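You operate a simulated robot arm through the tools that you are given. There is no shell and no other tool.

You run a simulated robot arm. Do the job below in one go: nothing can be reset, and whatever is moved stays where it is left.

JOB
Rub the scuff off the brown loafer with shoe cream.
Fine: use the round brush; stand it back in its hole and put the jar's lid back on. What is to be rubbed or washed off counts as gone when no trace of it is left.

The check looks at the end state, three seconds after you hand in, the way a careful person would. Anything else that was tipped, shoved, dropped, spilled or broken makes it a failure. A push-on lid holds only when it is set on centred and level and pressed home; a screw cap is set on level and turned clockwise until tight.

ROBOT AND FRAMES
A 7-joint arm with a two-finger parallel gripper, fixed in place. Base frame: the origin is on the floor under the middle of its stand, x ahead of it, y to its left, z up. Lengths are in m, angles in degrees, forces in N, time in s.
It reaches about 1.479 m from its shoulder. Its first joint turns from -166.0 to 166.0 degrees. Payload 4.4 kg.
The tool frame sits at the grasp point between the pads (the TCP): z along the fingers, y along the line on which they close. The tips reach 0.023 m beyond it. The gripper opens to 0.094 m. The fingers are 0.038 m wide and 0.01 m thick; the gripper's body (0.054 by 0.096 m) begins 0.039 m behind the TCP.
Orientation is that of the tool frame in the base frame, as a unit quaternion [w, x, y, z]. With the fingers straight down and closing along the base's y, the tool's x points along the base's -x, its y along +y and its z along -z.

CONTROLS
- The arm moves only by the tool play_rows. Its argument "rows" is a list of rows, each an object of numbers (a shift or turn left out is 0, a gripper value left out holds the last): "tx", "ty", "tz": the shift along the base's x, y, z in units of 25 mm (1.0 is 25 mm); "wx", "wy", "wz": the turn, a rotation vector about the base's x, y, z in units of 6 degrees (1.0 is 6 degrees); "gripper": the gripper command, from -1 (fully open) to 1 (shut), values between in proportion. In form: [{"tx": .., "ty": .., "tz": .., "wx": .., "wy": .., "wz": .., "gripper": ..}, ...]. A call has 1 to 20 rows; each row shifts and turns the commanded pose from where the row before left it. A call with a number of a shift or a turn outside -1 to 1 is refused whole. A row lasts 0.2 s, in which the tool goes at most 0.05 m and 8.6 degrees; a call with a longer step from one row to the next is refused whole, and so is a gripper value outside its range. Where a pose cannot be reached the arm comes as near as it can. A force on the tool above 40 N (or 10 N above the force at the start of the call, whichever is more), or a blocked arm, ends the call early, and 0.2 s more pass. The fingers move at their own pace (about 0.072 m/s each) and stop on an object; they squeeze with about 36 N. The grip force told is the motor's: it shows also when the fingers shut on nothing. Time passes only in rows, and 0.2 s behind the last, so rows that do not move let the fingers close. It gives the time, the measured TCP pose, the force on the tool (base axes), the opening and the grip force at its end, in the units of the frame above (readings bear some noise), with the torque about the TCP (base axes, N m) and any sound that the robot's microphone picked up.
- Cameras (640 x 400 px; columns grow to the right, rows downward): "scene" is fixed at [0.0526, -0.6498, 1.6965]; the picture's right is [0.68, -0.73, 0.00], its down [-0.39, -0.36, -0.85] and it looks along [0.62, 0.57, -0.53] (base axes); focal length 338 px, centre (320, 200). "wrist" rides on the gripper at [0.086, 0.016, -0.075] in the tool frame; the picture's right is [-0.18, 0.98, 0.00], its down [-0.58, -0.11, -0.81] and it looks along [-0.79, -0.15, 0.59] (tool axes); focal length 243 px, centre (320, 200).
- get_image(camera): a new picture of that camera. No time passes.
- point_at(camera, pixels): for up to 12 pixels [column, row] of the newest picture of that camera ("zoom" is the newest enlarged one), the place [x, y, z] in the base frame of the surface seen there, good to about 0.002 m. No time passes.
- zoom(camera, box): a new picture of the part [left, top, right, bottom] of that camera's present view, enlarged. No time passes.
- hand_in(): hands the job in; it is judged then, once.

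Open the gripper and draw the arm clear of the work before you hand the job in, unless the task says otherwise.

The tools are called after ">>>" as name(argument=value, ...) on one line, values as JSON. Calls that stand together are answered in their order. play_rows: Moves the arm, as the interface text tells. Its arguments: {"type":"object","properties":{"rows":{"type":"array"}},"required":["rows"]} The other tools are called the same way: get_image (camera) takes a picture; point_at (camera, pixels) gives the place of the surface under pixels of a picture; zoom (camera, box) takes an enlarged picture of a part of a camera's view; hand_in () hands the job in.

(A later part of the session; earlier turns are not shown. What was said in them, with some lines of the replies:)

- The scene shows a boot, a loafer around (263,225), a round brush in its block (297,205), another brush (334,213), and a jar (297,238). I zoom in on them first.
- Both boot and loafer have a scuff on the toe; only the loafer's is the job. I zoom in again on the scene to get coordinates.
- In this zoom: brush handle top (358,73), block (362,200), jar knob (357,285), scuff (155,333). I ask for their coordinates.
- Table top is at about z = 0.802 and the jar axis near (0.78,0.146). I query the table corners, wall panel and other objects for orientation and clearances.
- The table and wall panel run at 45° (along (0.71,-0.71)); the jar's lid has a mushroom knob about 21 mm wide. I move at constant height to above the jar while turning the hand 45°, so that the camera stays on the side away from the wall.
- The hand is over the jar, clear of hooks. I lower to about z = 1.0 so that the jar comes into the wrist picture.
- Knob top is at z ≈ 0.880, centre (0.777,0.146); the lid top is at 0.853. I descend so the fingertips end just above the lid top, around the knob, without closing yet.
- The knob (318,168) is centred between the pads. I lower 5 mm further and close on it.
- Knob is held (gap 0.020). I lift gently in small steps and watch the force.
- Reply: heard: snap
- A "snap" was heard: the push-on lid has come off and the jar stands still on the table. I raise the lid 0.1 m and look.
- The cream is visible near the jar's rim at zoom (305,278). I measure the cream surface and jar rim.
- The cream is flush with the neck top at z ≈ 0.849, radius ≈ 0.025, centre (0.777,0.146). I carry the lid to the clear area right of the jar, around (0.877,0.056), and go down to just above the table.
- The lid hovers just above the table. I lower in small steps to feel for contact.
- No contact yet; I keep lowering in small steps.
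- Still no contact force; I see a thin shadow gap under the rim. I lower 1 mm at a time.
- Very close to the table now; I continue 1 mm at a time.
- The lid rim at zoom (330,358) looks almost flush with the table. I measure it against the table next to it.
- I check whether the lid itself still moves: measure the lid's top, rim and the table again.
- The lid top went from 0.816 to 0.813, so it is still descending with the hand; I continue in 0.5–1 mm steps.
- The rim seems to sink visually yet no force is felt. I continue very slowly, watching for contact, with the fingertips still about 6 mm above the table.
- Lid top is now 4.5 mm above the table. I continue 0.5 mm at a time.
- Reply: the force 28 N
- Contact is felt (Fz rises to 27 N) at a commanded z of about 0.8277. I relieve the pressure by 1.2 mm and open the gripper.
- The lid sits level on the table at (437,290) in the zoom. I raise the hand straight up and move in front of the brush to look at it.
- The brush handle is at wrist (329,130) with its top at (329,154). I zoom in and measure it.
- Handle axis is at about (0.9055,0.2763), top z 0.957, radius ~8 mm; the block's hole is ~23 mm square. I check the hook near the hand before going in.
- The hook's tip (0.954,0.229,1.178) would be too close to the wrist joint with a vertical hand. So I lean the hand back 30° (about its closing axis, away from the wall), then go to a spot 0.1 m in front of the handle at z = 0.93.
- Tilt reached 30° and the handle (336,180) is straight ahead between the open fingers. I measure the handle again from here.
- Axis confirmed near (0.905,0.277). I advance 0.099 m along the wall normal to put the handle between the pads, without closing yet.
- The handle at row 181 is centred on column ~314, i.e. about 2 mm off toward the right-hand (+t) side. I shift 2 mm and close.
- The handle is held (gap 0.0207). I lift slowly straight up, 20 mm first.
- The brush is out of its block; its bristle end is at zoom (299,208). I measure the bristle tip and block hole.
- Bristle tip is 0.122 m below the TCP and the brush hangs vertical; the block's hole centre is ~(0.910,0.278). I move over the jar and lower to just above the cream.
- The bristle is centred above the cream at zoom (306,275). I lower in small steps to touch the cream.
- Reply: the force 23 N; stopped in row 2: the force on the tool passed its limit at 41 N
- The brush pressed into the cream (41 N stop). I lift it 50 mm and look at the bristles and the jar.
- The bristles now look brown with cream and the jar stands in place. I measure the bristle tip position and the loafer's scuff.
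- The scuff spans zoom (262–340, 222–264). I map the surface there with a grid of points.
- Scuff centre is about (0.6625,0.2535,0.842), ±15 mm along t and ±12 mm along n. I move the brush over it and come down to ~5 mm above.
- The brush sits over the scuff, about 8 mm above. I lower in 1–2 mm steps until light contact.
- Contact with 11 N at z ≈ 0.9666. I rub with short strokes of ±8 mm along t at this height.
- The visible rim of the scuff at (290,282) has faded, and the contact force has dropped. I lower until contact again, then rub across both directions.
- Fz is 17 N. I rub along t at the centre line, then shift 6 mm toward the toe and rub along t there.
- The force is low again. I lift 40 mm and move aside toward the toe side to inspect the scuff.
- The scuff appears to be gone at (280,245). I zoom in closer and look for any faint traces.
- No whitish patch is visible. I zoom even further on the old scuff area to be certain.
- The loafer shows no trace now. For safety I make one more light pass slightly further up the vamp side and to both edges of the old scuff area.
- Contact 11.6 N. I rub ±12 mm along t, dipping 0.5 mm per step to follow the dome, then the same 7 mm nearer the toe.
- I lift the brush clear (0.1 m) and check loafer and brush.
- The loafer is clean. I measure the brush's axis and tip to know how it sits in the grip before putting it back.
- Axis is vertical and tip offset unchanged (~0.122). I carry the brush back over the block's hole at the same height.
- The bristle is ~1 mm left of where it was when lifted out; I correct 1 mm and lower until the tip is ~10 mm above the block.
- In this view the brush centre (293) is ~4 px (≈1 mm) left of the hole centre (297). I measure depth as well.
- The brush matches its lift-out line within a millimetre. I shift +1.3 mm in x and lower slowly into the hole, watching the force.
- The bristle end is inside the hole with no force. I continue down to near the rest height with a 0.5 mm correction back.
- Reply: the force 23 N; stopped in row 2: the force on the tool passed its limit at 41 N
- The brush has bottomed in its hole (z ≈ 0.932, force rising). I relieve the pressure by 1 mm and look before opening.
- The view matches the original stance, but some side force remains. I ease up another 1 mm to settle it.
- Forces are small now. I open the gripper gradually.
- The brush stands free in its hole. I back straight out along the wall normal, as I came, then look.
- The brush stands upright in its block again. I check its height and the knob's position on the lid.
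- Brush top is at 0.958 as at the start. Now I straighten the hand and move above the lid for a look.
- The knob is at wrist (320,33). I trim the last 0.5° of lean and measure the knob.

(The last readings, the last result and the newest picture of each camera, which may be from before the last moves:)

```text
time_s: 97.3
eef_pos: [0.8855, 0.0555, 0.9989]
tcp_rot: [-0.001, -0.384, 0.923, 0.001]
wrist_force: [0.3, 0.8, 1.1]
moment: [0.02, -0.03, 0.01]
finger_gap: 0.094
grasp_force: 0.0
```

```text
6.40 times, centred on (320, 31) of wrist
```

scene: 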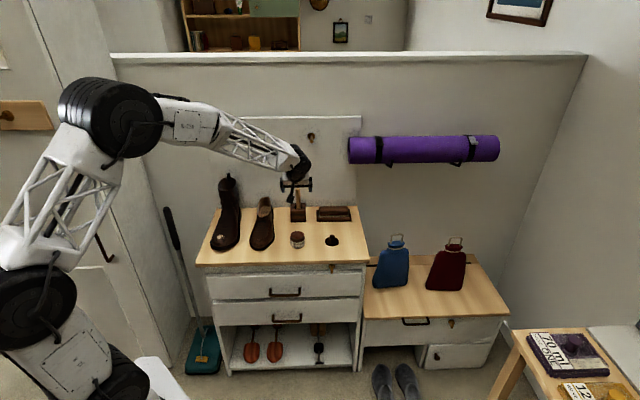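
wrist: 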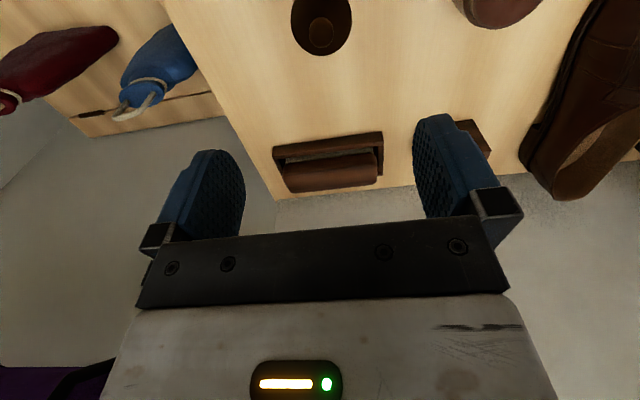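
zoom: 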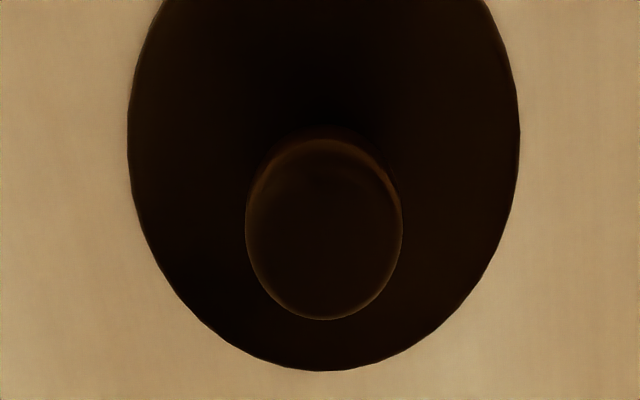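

>>> point_at(camera="zoom", pixels=[[324, 235], [255, 235], [395, 235], [324, 170], [324, 305], [324, 355], [140, 130], [510, 130]])

```text
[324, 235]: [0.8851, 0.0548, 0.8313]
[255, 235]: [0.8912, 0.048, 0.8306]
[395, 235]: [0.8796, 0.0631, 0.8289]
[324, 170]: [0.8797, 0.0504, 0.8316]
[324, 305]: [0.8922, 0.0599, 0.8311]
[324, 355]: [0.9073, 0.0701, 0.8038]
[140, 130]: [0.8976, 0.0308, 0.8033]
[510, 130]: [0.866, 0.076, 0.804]
```

The knob centre (0.8856,0.0553) matches the TCP. I descend to z ≈ 0.830 around the knob and close.

>>> play_rows(rows=[{"tz": -1}, {"tz": -1}, {"tz": -1}, {"tz": -1}, {"tz": -1}, {"tz": -0.8}, {"tz": -0.5}, {"tz": -0.3}, {"tz": -0.13}, {}, {}])

>>> get_image(camera="wrist")

```text
time_s: 99.7
eef_pos: [0.8869, 0.0549, 0.831]
tcp_rot: [0.0, -0.384, 0.923, 0.0]
wrist_force: [-1.3, -0.4, -0.9]
moment: [0.01, 0.02, -0.01]
finger_gap: 0.0944
grasp_force: 0.1
```

```text
taken
```

wrist: 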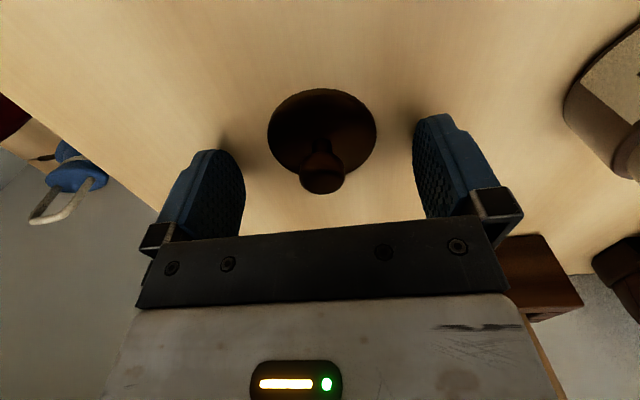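

The knob (321,172) is centred. I lower 1.5 mm more and close.

>>> play_rows(rows=[{"tz": -0.06}, {"gripper": -0.3}, {"gripper": 0.2}, {"gripper": 0.5}, {"gripper": 0.7}, {"gripper": 1}, {"gripper": 1}, {"gripper": 1}, {}])

>>> get_image(camera="wrist")

```text
time_s: 101.7
eef_pos: [0.8865, 0.0559, 0.8287]
tcp_rot: [0.0, -0.384, 0.923, -0.001]
wrist_force: [0.2, 0.6, 1.1]
moment: [-0.01, 0.06, -0.02]
finger_gap: 0.0199
grasp_force: 36.6
```

```text
taken
```

wrist: 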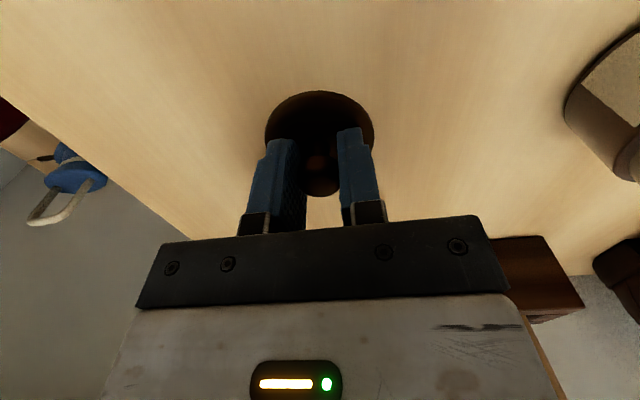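

Knob gripped (gap 0.0199). I lift 0.15 m and measure the jar's neck anew from the scene camera.

>>> play_rows(rows=[{"tz": 0.2}, {"tz": 0.4}, {"tz": 0.8}, {"tz": 1}, {"tz": 1}, {"tz": 1}, {"tz": 0.8}, {"tz": 0.8}, {}, {}])

>>> zoom(camera="scene", box=[284, 225, 310, 252])

>>> get_image(camera="wrist")

```text
time_s: 103.9
eef_pos: [0.8856, 0.0559, 0.9787]
tcp_rot: [0.0, -0.384, 0.923, 0.0]
wrist_force: [-0.1, 0.7, 0.2]
moment: [-0.03, -0.02, 0.0]
finger_gap: 0.0201
grasp_force: 35.9
```

```text
14.81 times, centred on (297, 238) of scene
```

zoom: 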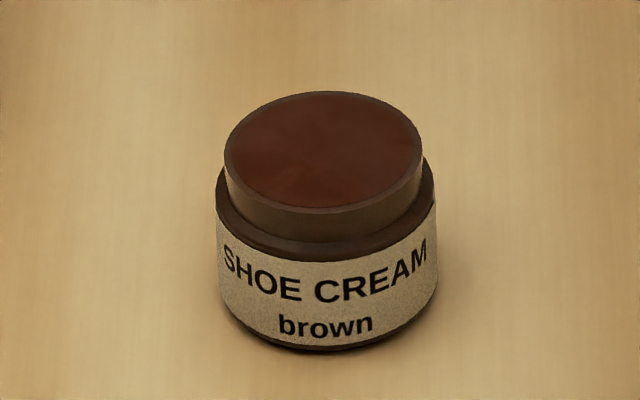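

```text
taken
```

wrist: 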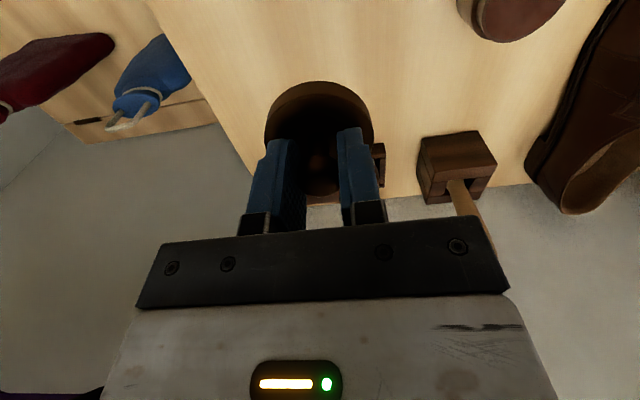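

I measure the rim points of the jar's neck to get its present centre.

>>> point_at(camera="zoom", pixels=[[228, 158], [418, 148], [323, 95], [323, 208], [260, 112], [386, 195], [260, 197], [386, 110], [323, 152], [323, 225]])

>>> point_at(camera="wrist", pixels=[[500, 30], [463, 5], [480, 30], [540, 20]])

```text
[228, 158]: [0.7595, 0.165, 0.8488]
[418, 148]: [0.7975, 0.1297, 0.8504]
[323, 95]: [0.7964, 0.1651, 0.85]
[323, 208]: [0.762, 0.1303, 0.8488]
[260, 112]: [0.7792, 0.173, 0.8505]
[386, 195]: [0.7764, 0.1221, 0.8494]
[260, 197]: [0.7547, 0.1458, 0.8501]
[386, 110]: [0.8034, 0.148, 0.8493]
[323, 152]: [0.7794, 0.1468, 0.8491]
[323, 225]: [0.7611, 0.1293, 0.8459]
```

```text
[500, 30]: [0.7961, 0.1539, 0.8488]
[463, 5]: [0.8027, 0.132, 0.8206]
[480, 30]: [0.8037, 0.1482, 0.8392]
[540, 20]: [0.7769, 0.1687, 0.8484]
```

Neck centre now averages (0.7786,0.1474) and level at z ≈ 0.8495. I carry the lid over it, to about 4 cm above, and measure lid versus jar with the same camera.

>>> play_rows(rows=[{"tx": -0.6, "ty": 0.51}, {"tx": -0.8, "ty": 0.68}, {"tx": -0.8, "ty": 0.68}, {"tx": -0.8, "ty": 0.68}, {"tx": -0.8, "ty": 0.68}, {"tx": -0.516, "ty": 0.446}, {}, {"tz": -0.8}, {"tz": -0.8}, {"tz": -0.5}, {}, {}])

>>> zoom(camera="scene", box=[280, 212, 316, 252])

```text
time_s: 106.5
eef_pos: [0.7755, 0.1489, 0.9262]
tcp_rot: [0.0, -0.383, 0.924, 0.001]
wrist_force: [0.8, -0.8, 0.5]
moment: [0.0, 0.0, -0.01]
finger_gap: 0.0199
grasp_force: 36.0
```

```text
10.00 times, centred on (298, 232) of scene
```

zoom: 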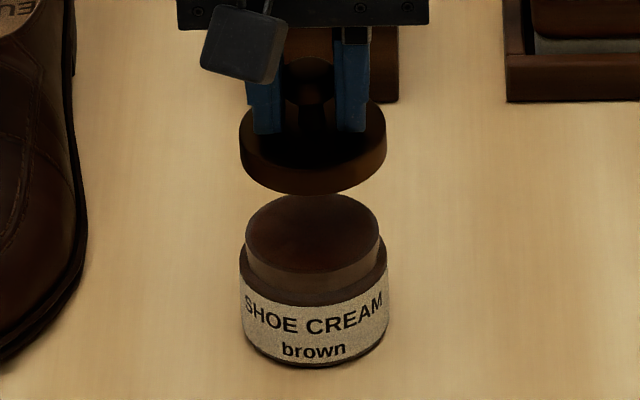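

The lid hovers above the neck. I measure the lid's rim and the jar's rim in this same view.

>>> point_at(camera="zoom", pixels=[[243, 140], [384, 140], [313, 175], [313, 185], [313, 190], [280, 178], [346, 178], [262, 165], [364, 165], [245, 155], [382, 155]])

>>> point_at(camera="zoom", pixels=[[248, 238], [379, 235], [313, 268], [313, 280], [313, 340], [245, 330], [386, 322], [313, 350], [280, 275], [346, 272]])

```text
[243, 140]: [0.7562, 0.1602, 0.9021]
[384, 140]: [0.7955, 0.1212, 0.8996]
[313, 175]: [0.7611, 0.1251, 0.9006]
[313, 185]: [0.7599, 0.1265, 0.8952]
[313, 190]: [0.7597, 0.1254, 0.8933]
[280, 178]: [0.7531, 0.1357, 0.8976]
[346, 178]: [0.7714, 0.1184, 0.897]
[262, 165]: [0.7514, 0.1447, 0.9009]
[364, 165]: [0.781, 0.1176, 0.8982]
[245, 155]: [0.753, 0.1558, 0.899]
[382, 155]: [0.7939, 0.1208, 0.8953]
```

```text
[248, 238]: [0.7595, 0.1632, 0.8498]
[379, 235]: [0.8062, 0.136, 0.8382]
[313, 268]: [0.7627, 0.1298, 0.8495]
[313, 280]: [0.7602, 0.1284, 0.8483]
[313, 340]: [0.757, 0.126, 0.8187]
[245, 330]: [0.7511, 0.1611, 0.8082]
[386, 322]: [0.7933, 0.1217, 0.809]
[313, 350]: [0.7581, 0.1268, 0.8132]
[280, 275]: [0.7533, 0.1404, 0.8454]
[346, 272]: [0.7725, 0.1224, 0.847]
```

In the image the lid (centre column ~313.5) seems 1–2 mm right of the jar. I lower to ~5 mm above the neck and compare more precisely in a tight zoom.

>>> play_rows(rows=[{"tz": -0.5}, {"tz": -0.4}, {"tz": -0.25}, {}, {}])

>>> zoom(camera="scene", box=[284, 224, 312, 252])

>>> play_rows(rows=[{}])

>>> play_rows(rows=[{}])

```text
time_s: 107.7
eef_pos: [0.778, 0.1471, 0.8962]
tcp_rot: [0.0, -0.383, 0.924, 0.0]
wrist_force: [-0.3, -0.2, -0.5]
moment: [0.01, 0.01, 0.0]
finger_gap: 0.0201
grasp_force: 36.2
```

```text
14.29 times, centred on (298, 238) of scene
```

zoom: 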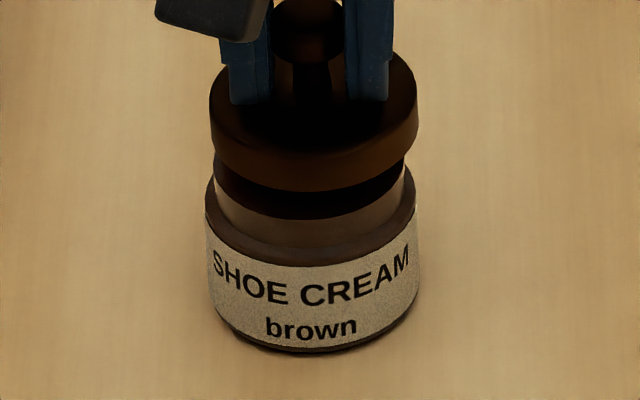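

```text
time_s: 108.1
eef_pos: [0.7782, 0.1467, 0.8967]
tcp_rot: [0.0, -0.384, 0.924, -0.001]
wrist_force: [-0.5, -0.5, 0.2]
moment: [-0.02, 0.03, 0.01]
finger_gap: 0.0201
grasp_force: 36.0
```

```text
time_s: 108.5
eef_pos: [0.7779, 0.1469, 0.899]
tcp_rot: [0.0, -0.383, 0.924, 0.0]
wrist_force: [0.5, -0.5, -0.1]
moment: [-0.01, -0.01, 0.0]
finger_gap: 0.0203
grasp_force: 36.4
```

The lid (210–418, centre 314) is ~6 px ≈ 1.8 mm right of where the jar (205–419; neck 214–406) would want it. I shift it 1.8 mm to the left (−t) and re-measure.

>>> play_rows(rows=[{"tx": -0.05, "ty": 0.05}, {}, {}])

>>> zoom(camera="scene", box=[284, 224, 312, 252])

>>> point_at(camera="zoom", pixels=[[308, 180], [308, 165], [250, 165], [366, 165], [225, 145], [395, 145], [308, 228], [308, 240], [308, 300], [250, 215], [366, 210], [308, 340]])

```text
time_s: 109.3
eef_pos: [0.7766, 0.1483, 0.8959]
tcp_rot: [0.0, -0.383, 0.924, 0.0]
wrist_force: [-1.0, -0.2, -0.6]
moment: [-0.02, 0.02, -0.01]
finger_gap: 0.0203
grasp_force: 36.5
```

```text
14.29 times, centred on (298, 238) of scene
```

zoom: 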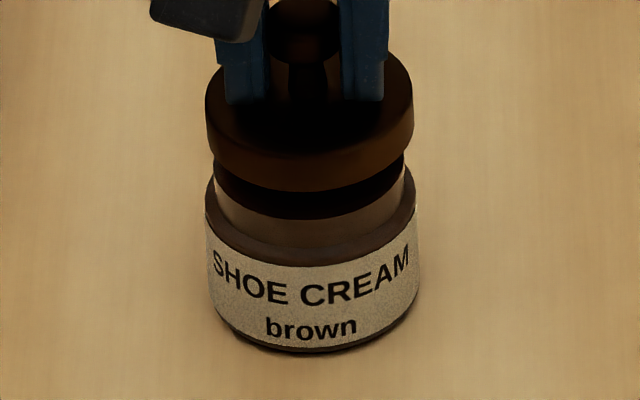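

```text
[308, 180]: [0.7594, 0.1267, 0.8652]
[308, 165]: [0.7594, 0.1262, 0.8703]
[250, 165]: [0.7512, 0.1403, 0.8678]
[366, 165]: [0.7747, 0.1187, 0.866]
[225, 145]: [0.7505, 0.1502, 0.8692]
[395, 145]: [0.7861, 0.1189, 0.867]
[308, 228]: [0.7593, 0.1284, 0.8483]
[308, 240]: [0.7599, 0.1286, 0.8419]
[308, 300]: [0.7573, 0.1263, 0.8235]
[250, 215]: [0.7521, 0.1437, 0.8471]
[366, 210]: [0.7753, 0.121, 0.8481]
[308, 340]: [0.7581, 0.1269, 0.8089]
```

The lid is now nearly centred (remaining ~0.5 mm); n-direction agrees. I trim 0.4 mm and lower in 1–2 mm steps watching forces.

>>> play_rows(rows=[{"tx": -0.012, "ty": 0.012}, {"tz": -0.08}, {"tz": -0.08}, {"tz": -0.08}, {"tz": -0.08}, {}])

>>> zoom(camera="scene", box=[284, 224, 312, 252])

```text
time_s: 110.7
eef_pos: [0.7768, 0.1488, 0.8892]
tcp_rot: [0.0, -0.383, 0.924, 0.0]
wrist_force: [-0.4, 0.0, 0.2]
moment: [-0.02, -0.02, 0.02]
finger_gap: 0.0202
grasp_force: 36.1
```

```text
14.29 times, centred on (298, 238) of scene
```

zoom: 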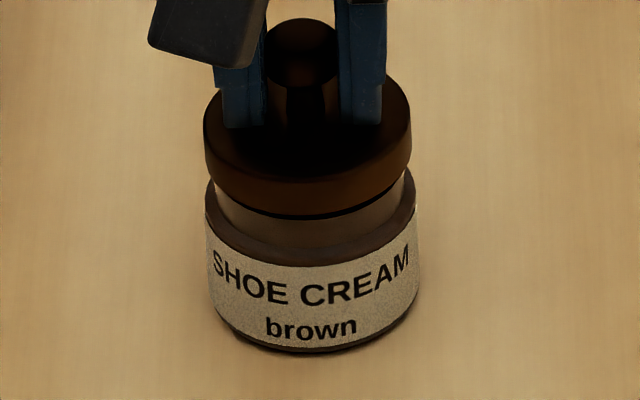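

The lid is centred visually (204–411 over 205–419 with perspective). I continue to lower.

>>> play_rows(rows=[{"tz": -0.08}, {"tz": -0.08}, {"tz": -0.04}, {}])

>>> play_rows(rows=[{"tz": -0.06}, {}])

>>> zoom(camera="scene", box=[284, 224, 312, 252])

```text
time_s: 111.7
eef_pos: [0.7773, 0.1484, 0.883]
tcp_rot: [0.0, -0.384, 0.923, 0.0]
wrist_force: [-1.2, -0.1, -0.1]
moment: [0.01, -0.01, 0.05]
finger_gap: 0.0201
grasp_force: 35.6
```

```text
time_s: 112.3
eef_pos: [0.777, 0.1481, 0.8828]
tcp_rot: [0.0, -0.384, 0.923, 0.0]
wrist_force: [0.2, -0.1, 0.2]
moment: [-0.01, -0.03, -0.01]
finger_gap: 0.0201
grasp_force: 35.6
```

```text
14.29 times, centred on (298, 238) of scene
```

zoom: 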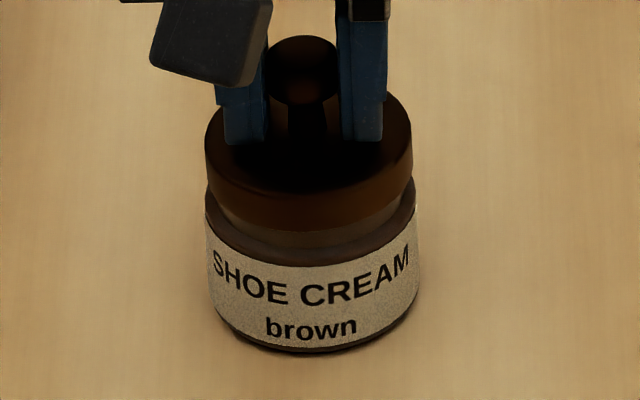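

Going well, no force. I press down 1 mm at a time until it snaps home.

>>> play_rows(rows=[{"tz": -0.04}, {"tz": -0.04}, {}])

>>> play_rows(rows=[{"tz": -0.04}, {}])

>>> play_rows(rows=[{"tz": -0.04}, {}])

```text
time_s: 113.1
eef_pos: [0.777, 0.1485, 0.8801]
tcp_rot: [0.001, -0.384, 0.923, 0.0]
wrist_force: [0.3, 0.5, 0.1]
moment: [-0.04, 0.04, -0.01]
finger_gap: 0.0204
grasp_force: 36.0
```

```text
time_s: 113.7
eef_pos: [0.7762, 0.1499, 0.8795]
tcp_rot: [-0.001, -0.384, 0.923, 0.0]
wrist_force: [0.3, 0.1, 0.0]
moment: [-0.02, -0.02, -0.01]
finger_gap: 0.0203
grasp_force: 36.0
```

```text
time_s: 114.3
eef_pos: [0.776, 0.149, 0.8791]
tcp_rot: [0.0, -0.383, 0.924, -0.001]
wrist_force: [0.1, -1.2, 0.3]
moment: [0.02, 0.0, 0.0]
finger_gap: 0.0201
grasp_force: 36.3
```

>>> play_rows(rows=[{"tz": -0.03}, {}])

>>> play_rows(rows=[{"tz": -0.03}, {}])

>>> zoom(camera="scene", box=[284, 224, 312, 252])

```text
time_s: 114.9
eef_pos: [0.7757, 0.1485, 0.878]
tcp_rot: [-0.001, -0.384, 0.923, -0.001]
wrist_force: [-0.3, 0.1, -0.8]
moment: [0.0, 0.01, -0.03]
finger_gap: 0.0201
grasp_force: 36.5
```

```text
time_s: 115.5
eef_pos: [0.7769, 0.148, 0.8779]
tcp_rot: [0.0, -0.384, 0.924, 0.0]
wrist_force: [1.6, -0.6, 4.4]
moment: [0.1, 0.18, 0.02]
finger_gap: 0.0203
grasp_force: 36.1
heard: snap
```

```text
14.29 times, centred on (298, 238) of scene
```

zoom: 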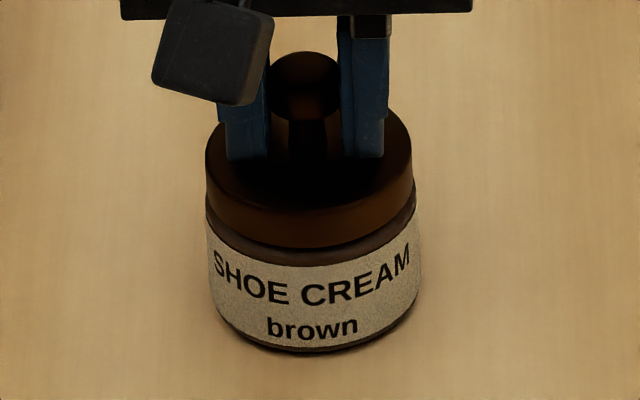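

A snap is heard at Fz 4.4 N. I press a touch more (0.5 mm) to be sure it is home.

>>> play_rows(rows=[{"tz": -0.025}, {}])

```text
time_s: 116.1
eef_pos: [0.7782, 0.1489, 0.8778]
tcp_rot: [0.0, -0.384, 0.923, 0.0]
wrist_force: [-1.0, -9.6, 12.3]
moment: [-0.3, 0.34, 0.13]
finger_gap: 0.0201
grasp_force: 36.3
```

It is firmly seated (12 N). I relieve the pressure and open the gripper slowly.

>>> play_rows(rows=[{"tz": 0.025}, {}, {"gripper": 0.5}, {"gripper": 0.4}, {"gripper": 0.2}, {"gripper": 0}, {"gripper": -0.4}, {"gripper": -1}, {"gripper": -1}, {"gripper": -1}, {"gripper": -1}, {}])

>>> get_image(camera="wrist")

>>> zoom(camera="scene", box=[284, 224, 312, 252])

```text
time_s: 118.7
eef_pos: [0.7752, 0.1485, 0.8771]
tcp_rot: [-0.001, -0.384, 0.923, 0.0]
wrist_force: [0.7, -0.3, 0.3]
moment: [0.01, 0.01, 0.01]
finger_gap: 0.0938
grasp_force: 0.0
heard: snap
```

```text
taken
```

wrist: 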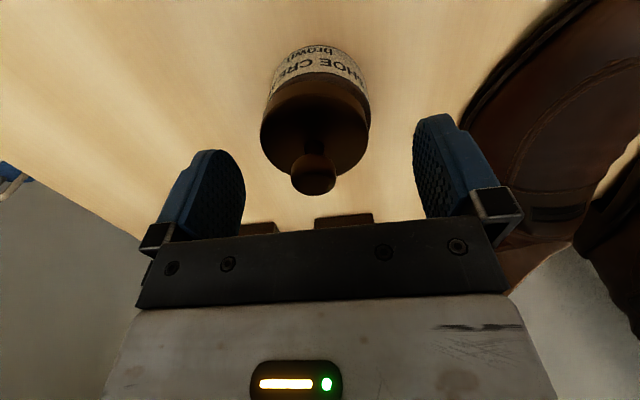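

```text
14.29 times, centred on (298, 238) of scene
```

zoom: 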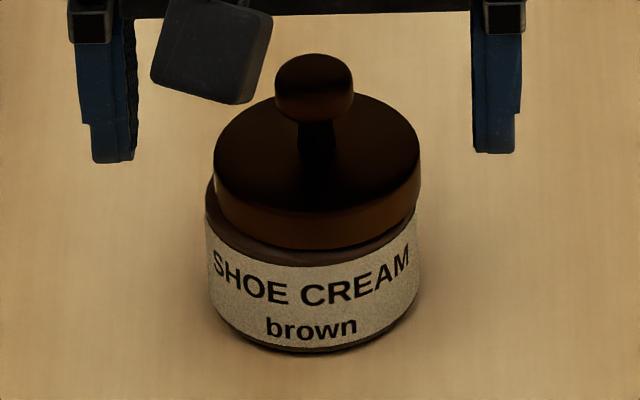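

A second snap came on opening, and the lid now looks shifted right (214–421). I measure its tilt and position.

>>> point_at(camera="zoom", pixels=[[225, 150], [270, 200], [320, 210], [370, 195], [408, 150], [400, 130], [240, 125], [280, 110], [360, 108], [314, 85], [285, 85], [345, 85]])

>>> point_at(camera="zoom", pixels=[[218, 185], [320, 235], [418, 170], [320, 225], [250, 222], [390, 215], [320, 246], [320, 262], [209, 200], [416, 225]])

>>> zoom(camera="wrist", box=[240, 30, 400, 210])

```text
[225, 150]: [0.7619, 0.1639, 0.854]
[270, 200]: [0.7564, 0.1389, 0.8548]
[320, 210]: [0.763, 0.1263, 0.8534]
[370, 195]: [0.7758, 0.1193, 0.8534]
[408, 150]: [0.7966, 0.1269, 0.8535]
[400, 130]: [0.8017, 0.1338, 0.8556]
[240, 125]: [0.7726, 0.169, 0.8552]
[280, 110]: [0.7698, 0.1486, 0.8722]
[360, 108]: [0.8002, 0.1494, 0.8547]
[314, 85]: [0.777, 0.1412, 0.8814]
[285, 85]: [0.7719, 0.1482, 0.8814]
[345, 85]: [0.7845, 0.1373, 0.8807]
```

```text
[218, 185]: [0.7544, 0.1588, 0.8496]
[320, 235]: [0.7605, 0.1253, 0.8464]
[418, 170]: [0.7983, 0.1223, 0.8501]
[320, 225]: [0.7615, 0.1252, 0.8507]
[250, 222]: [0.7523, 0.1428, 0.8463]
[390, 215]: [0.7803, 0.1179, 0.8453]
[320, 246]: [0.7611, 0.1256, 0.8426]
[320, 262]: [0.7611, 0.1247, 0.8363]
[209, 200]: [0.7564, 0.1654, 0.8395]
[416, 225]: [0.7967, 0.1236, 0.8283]
```

```text
2.22 times, centred on (320, 120) of wrist
```

zoom: 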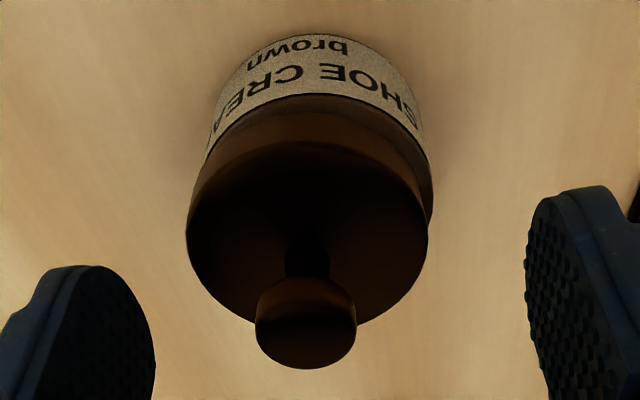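

The lid lies level on the neck but ~2.2 mm off toward +t: opening the gripper drags it. I'll instead nudge it to centre by closing the fingers only to a gap slightly wider than the knob (≈22 mm, no squeeze), then press it from above with shut fingers.

>>> play_rows(rows=[{"tx": 0.008, "ty": -0.008}, {"gripper": 0}, {"gripper": 0.2}, {"gripper": 0.3}, {"gripper": 0.4}, {"gripper": 0.45}, {"gripper": 0.49}, {"gripper": 0.52}, {}, {}])

>>> zoom(camera="scene", box=[284, 224, 312, 252])

>>> get_image(camera="wrist")

```text
time_s: 120.9
eef_pos: [0.7763, 0.1479, 0.8788]
tcp_rot: [0.0, -0.385, 0.923, 0.0]
wrist_force: [0.0, 0.0, -0.7]
moment: [0.01, 0.01, -0.01]
finger_gap: 0.0226
grasp_force: 0.0
```

```text
14.29 times, centred on (298, 238) of scene
```

zoom: 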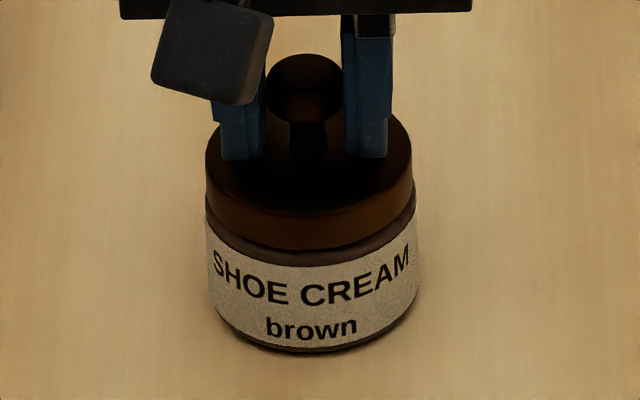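

```text
taken
```

wrist: 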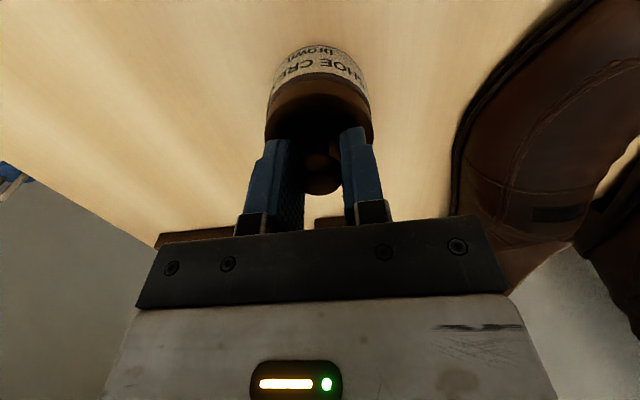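

The lid is centred now (206–413 over jar 205–419), with the fingers not squeezing (grip 0). I raise straight up off the knob.

>>> play_rows(rows=[{"tz": 0.3}, {"tz": 0.4}, {"tz": 0.5}, {"tz": 0.6}, {"tz": 0.6}, {}, {}])

>>> zoom(camera="scene", box=[284, 224, 312, 252])

>>> get_image(camera="wrist")

```text
time_s: 122.5
eef_pos: [0.7764, 0.1483, 0.936]
tcp_rot: [-0.001, -0.383, 0.924, 0.0]
wrist_force: [1.0, -0.2, -0.1]
moment: [0.03, 0.0, 0.01]
finger_gap: 0.0226
grasp_force: 0.0
heard: snap
```

```text
14.29 times, centred on (298, 238) of scene
```

zoom: 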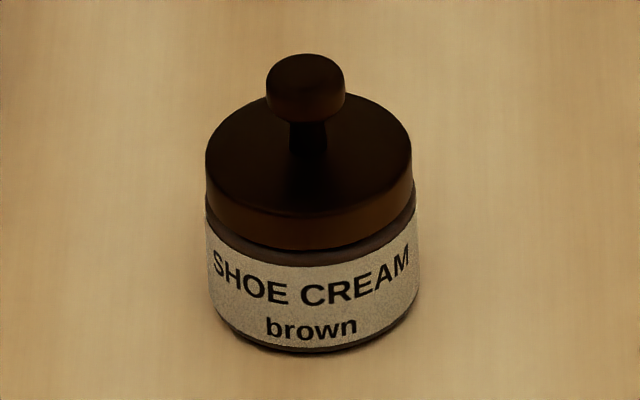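

```text
taken
```

wrist: 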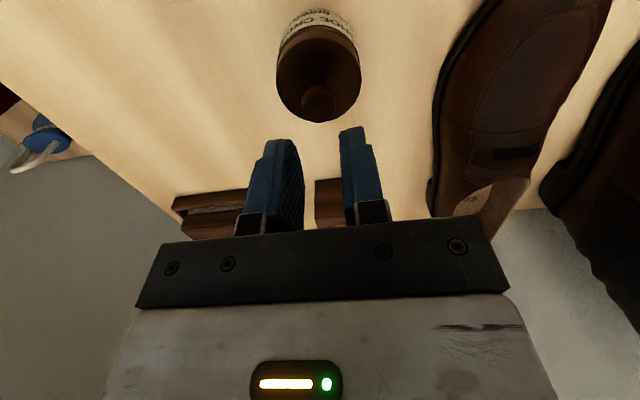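

A snap was heard while lifting; the lid looks centred and level. I measure lid heights now.

>>> point_at(camera="zoom", pixels=[[218, 150], [262, 200], [308, 212], [360, 198], [400, 150], [390, 120], [232, 120], [308, 75], [285, 90], [330, 90], [308, 232], [308, 247]])

>>> zoom(camera="wrist", box=[260, 0, 380, 130])

```text
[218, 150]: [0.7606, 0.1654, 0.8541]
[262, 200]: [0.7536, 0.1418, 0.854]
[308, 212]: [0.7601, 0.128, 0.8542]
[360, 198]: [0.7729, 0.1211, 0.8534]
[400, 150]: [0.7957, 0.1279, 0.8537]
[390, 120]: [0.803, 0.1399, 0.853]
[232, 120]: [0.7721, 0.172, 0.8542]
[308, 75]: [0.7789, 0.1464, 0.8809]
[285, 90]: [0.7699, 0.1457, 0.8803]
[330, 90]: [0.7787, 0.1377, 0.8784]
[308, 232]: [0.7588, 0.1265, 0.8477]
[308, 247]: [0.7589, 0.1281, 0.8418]
```

```text
3.08 times, centred on (320, 65) of wrist
```

zoom: 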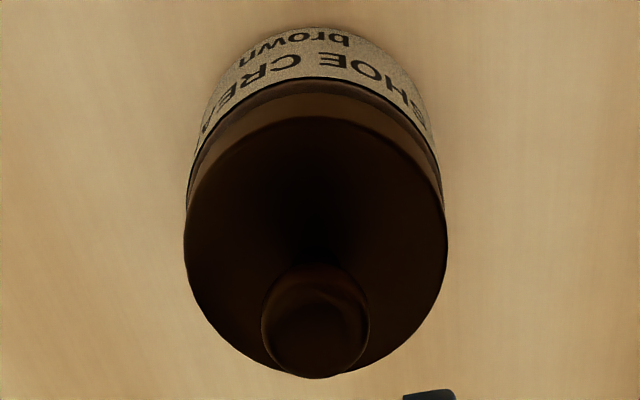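

The lid is level at z ≈ 0.854 and centred. For comparison I take the same zoom as at the start.

>>> zoom(camera="scene", box=[275, 222, 325, 254])

```text
12.50 times, centred on (300, 238) of scene
```

zoom: 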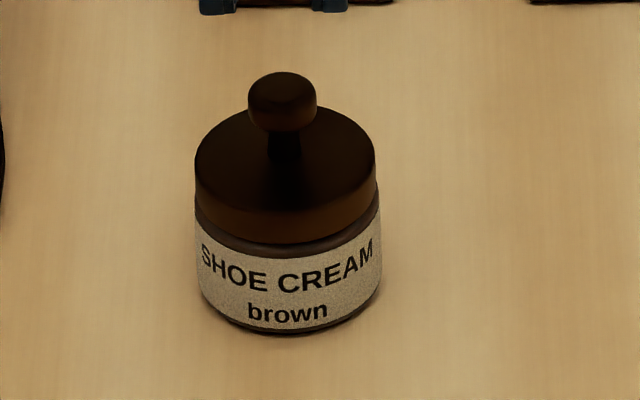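

The picture is the same as the initial seated state. To be sure it is pressed home, I shut the fingers and come down over the knob top with them.

>>> play_rows(rows=[{"gripper": 1}, {"gripper": 1}, {"gripper": 1}, {}, {"tz": -0.5}, {"tz": -0.4}, {"tz": -0.2}, {}])

>>> zoom(camera="scene", box=[275, 212, 325, 254])

>>> get_image(camera="wrist")

```text
time_s: 124.3
eef_pos: [0.7774, 0.1491, 0.9089]
tcp_rot: [0.0, -0.383, 0.924, 0.0]
wrist_force: [1.1, -0.1, 0.5]
moment: [-0.05, 0.01, -0.01]
finger_gap: 0.0002
grasp_force: 35.8
```

```text
9.52 times, centred on (300, 233) of scene
```

zoom: 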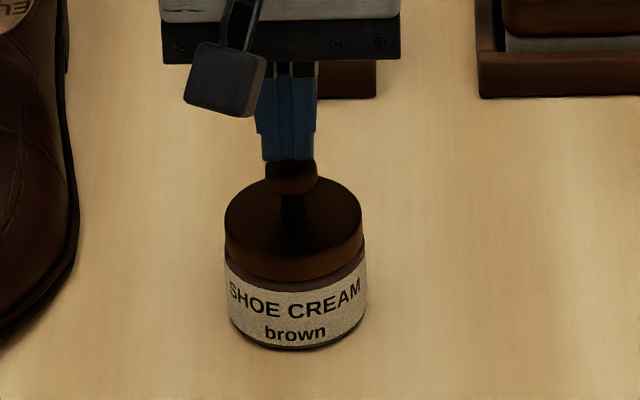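

```text
taken
```

wrist: 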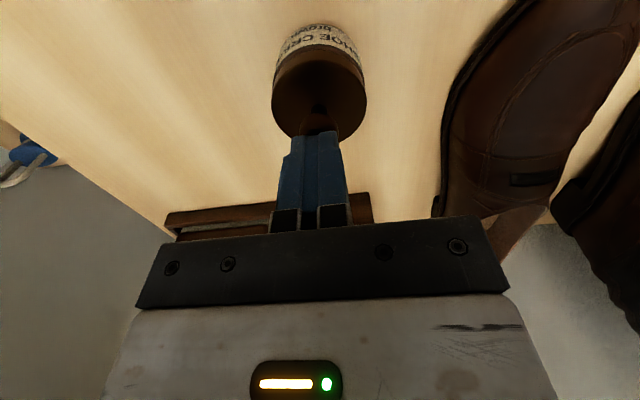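

The shut fingertips (262–313) are right above the knob (265–317). I lower in 1 mm steps until the press force builds up.

>>> play_rows(rows=[{"tz": -0.06}, {"tz": -0.06}, {"tz": -0.04}, {}])

>>> play_rows(rows=[{"tz": -0.04}, {}])

>>> play_rows(rows=[{"tz": -0.03}, {}])

```text
time_s: 125.3
eef_pos: [0.7761, 0.1479, 0.9045]
tcp_rot: [0.0, -0.383, 0.924, 0.0]
wrist_force: [-0.2, 0.0, 0.1]
moment: [0.01, -0.02, 0.0]
finger_gap: 0.0
grasp_force: 35.9
```

```text
time_s: 125.9
eef_pos: [0.777, 0.1481, 0.904]
tcp_rot: [0.0, -0.384, 0.923, 0.001]
wrist_force: [0.2, 0.1, -0.3]
moment: [-0.03, 0.0, -0.02]
finger_gap: 0.0
grasp_force: 36.0
```

```text
time_s: 126.5
eef_pos: [0.777, 0.1477, 0.9031]
tcp_rot: [0.0, -0.384, 0.923, 0.0]
wrist_force: [-0.2, 0.4, 0.2]
moment: [0.0, -0.01, 0.02]
finger_gap: 0.0
grasp_force: 35.6
```

>>> play_rows(rows=[{"tz": -0.03}, {}])

>>> play_rows(rows=[{"tz": -0.03}, {}])

>>> play_rows(rows=[{"tz": -0.02}, {}])

```text
time_s: 127.1
eef_pos: [0.7769, 0.1488, 0.9034]
tcp_rot: [0.0, -0.383, 0.924, 0.0]
wrist_force: [-0.5, -0.3, 0.4]
moment: [0.0, 0.01, 0.02]
finger_gap: 0.0
grasp_force: 36.1
```

```text
time_s: 127.7
eef_pos: [0.7759, 0.1491, 0.9022]
tcp_rot: [0.0, -0.383, 0.924, 0.0]
wrist_force: [-0.8, -1.4, 3.9]
moment: [-0.04, 0.05, 0.0]
finger_gap: 0.0
grasp_force: 35.6
```

```text
time_s: 128.3
eef_pos: [0.7776, 0.1479, 0.9016]
tcp_rot: [0.001, -0.383, 0.924, 0.0]
wrist_force: [-0.8, 0.4, 12.3]
moment: [0.01, 0.0, 0.0]
finger_gap: 0.0
grasp_force: 36.1
```

Pressing at 12 N without side force. I press on to about 25–30 N, listening for a snap.

>>> play_rows(rows=[{"tz": -0.02}, {}])

>>> play_rows(rows=[{"tz": -0.02}, {}])

```text
time_s: 128.9
eef_pos: [0.7765, 0.1488, 0.9023]
tcp_rot: [0.001, -0.383, 0.924, 0.0]
wrist_force: [1.5, 6.2, 17.7]
moment: [0.13, -0.03, -0.01]
finger_gap: 0.0
grasp_force: 36.1
```

```text
time_s: 129.5
eef_pos: [0.7782, 0.1477, 0.9014]
tcp_rot: [0.001, -0.383, 0.924, 0.001]
wrist_force: [-7.4, 4.9, 35.0]
moment: [0.09, 0.23, 0.04]
finger_gap: 0.0001
grasp_force: 36.4
```

35 N of press with no new snap: the lid was evidently already home. I lift straight off and look.

>>> play_rows(rows=[{"tz": 0.06}, {"tz": 0.1}, {"tz": 0.3}, {"tz": 0.6}, {"tz": 0.8}, {}, {}])

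>>> zoom(camera="scene", box=[275, 222, 325, 254])

>>> get_image(camera="wrist")

```text
time_s: 131.1
eef_pos: [0.7765, 0.1487, 0.9471]
tcp_rot: [0.0, -0.384, 0.924, 0.0]
wrist_force: [0.4, -0.3, 1.1]
moment: [0.0, 0.02, 0.01]
finger_gap: 0.0
grasp_force: 35.6
```

```text
12.50 times, centred on (300, 238) of scene
```

zoom: 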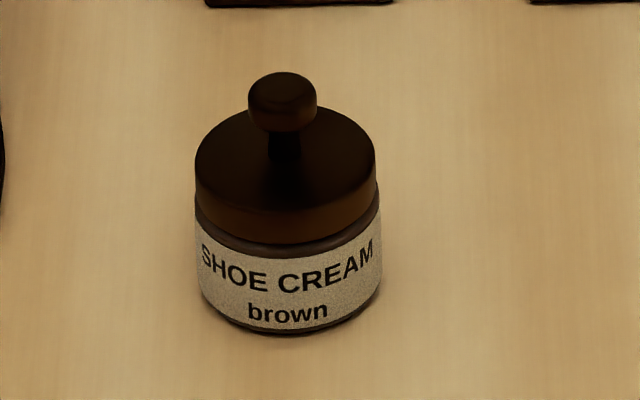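

```text
taken
```

wrist: 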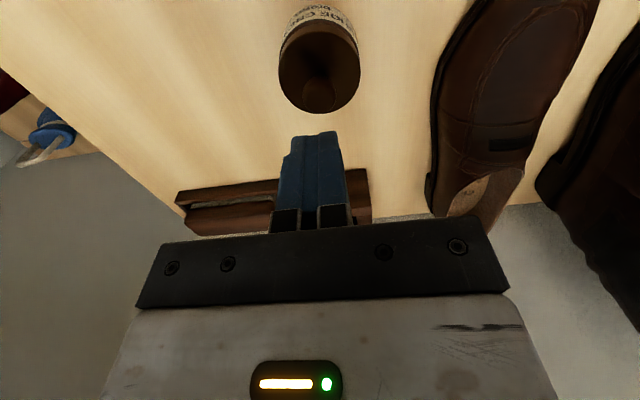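

The lid sits unchanged, centred and level. I raise the arm, open the gripper and draw it away.

>>> play_rows(rows=[{"tz": 0.8}, {"tz": 1}, {"tz": 1}, {"tz": 1}, {"tz": 1, "gripper": -1}, {"tz": 1}, {"tz": 1}, {"tz": 1}, {"tz": 1}, {"tz": 1}, {"tx": -1, "ty": -0.3}, {"tx": -1, "ty": -0.3}, {"tx": -1, "ty": -0.3}, {"tx": -1, "ty": -0.3}, {"tx": -1, "ty": -0.3}, {"tx": -1, "ty": -0.3}, {}, {}])

>>> get_image(camera="scene")

>>> zoom(camera="scene", box=[190, 160, 370, 275])

>>> get_image(camera="wrist")

```text
time_s: 134.9
eef_pos: [0.6262, 0.1035, 1.1933]
tcp_rot: [0.0, -0.383, 0.924, 0.0]
wrist_force: [0.1, 0.4, 0.1]
moment: [0.0, 0.03, -0.01]
finger_gap: 0.0938
grasp_force: 0.0
```

```text
taken
```

scene: 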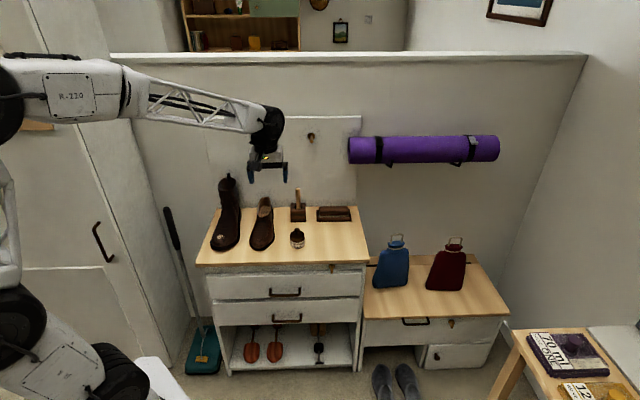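

```text
3.48 times, centred on (280, 218) of scene
```

zoom: 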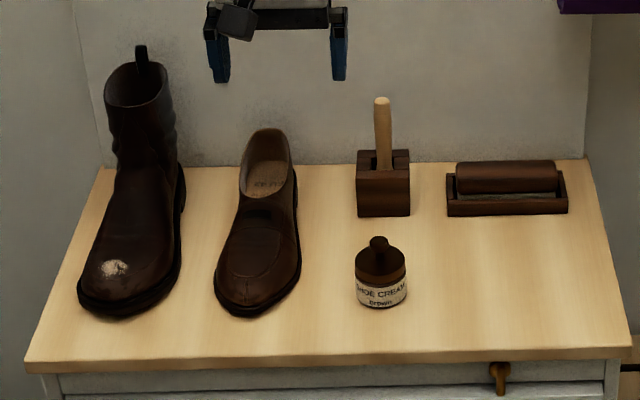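

```text
taken
```

wrist: 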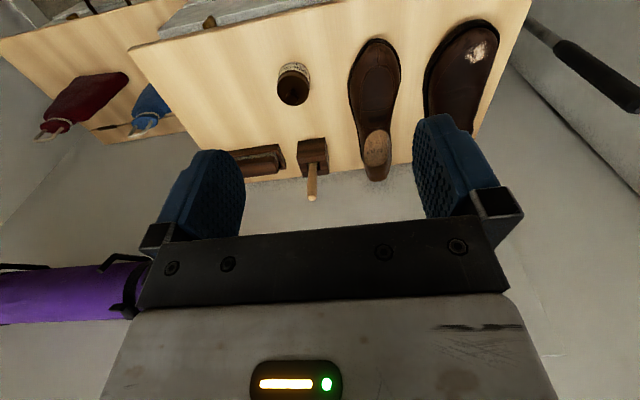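

Everything stands as at the start, with the loafer's scuff gone. One last close look at the loafer's toe from both cameras.

>>> zoom(camera="wrist", box=[335, 25, 415, 105])

>>> zoom(camera="scene", box=[245, 222, 280, 252])

>>> zoom(camera="scene", box=[282, 180, 318, 215])

```text
5.00 times, centred on (375, 65) of wrist
```

zoom: 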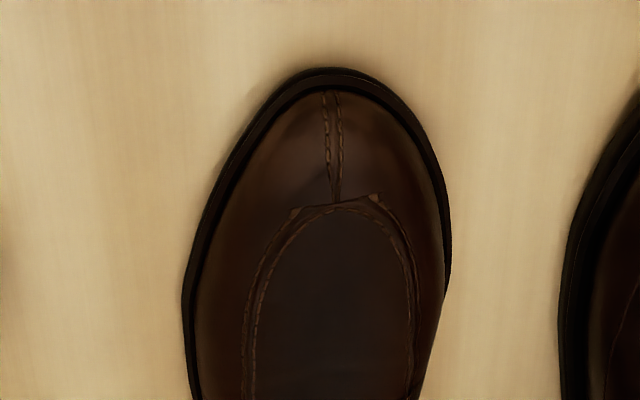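

```text
13.33 times, centred on (262, 237) of scene
```

zoom: 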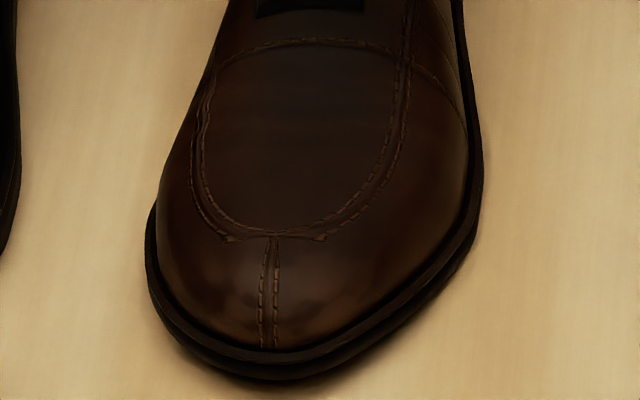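

```text
11.43 times, centred on (300, 198) of scene
```

zoom: 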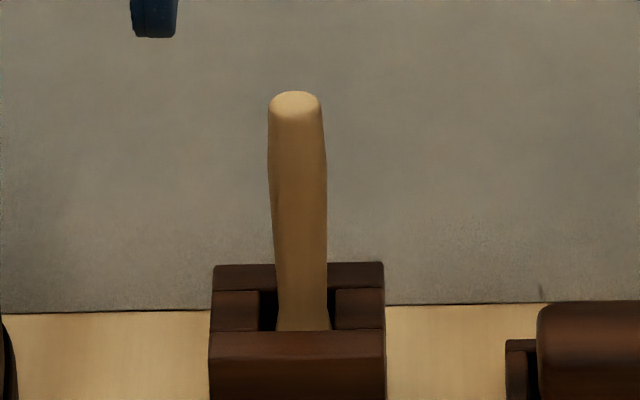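

The loafer's toe shows no trace of the scuff. The brush is back in its hole, the lid is centred and pressed on, the gripper is open and the arm is clear, so I hand in the job.

>>> hand_in()

```text
The job is handed in.
```

The job is handed in. The scuff is gone from the brown loafer: close-up views from both cameras show no trace of it on the toe.

- **Brush:** the round brush is back upright in its hole, at the same height as when I started.
- **Lid:** it is back on the jar, centred and level. The first time I pressed it on, it came loose and slid about 2 mm as the gripper opened. I nudged it back to centre and heard it snap as the fingers came away. I then pressed it down with about 35 N and heard no further snap, so I took it as seated. I did not test it by pulling.
- **Everything else:** in the last pictures the boot (which keeps its own scuff), the other brush and the rest of the table look as they did at the start. The jar may have shifted by about a millimetre.

The gripper is open and the arm is well above the table.
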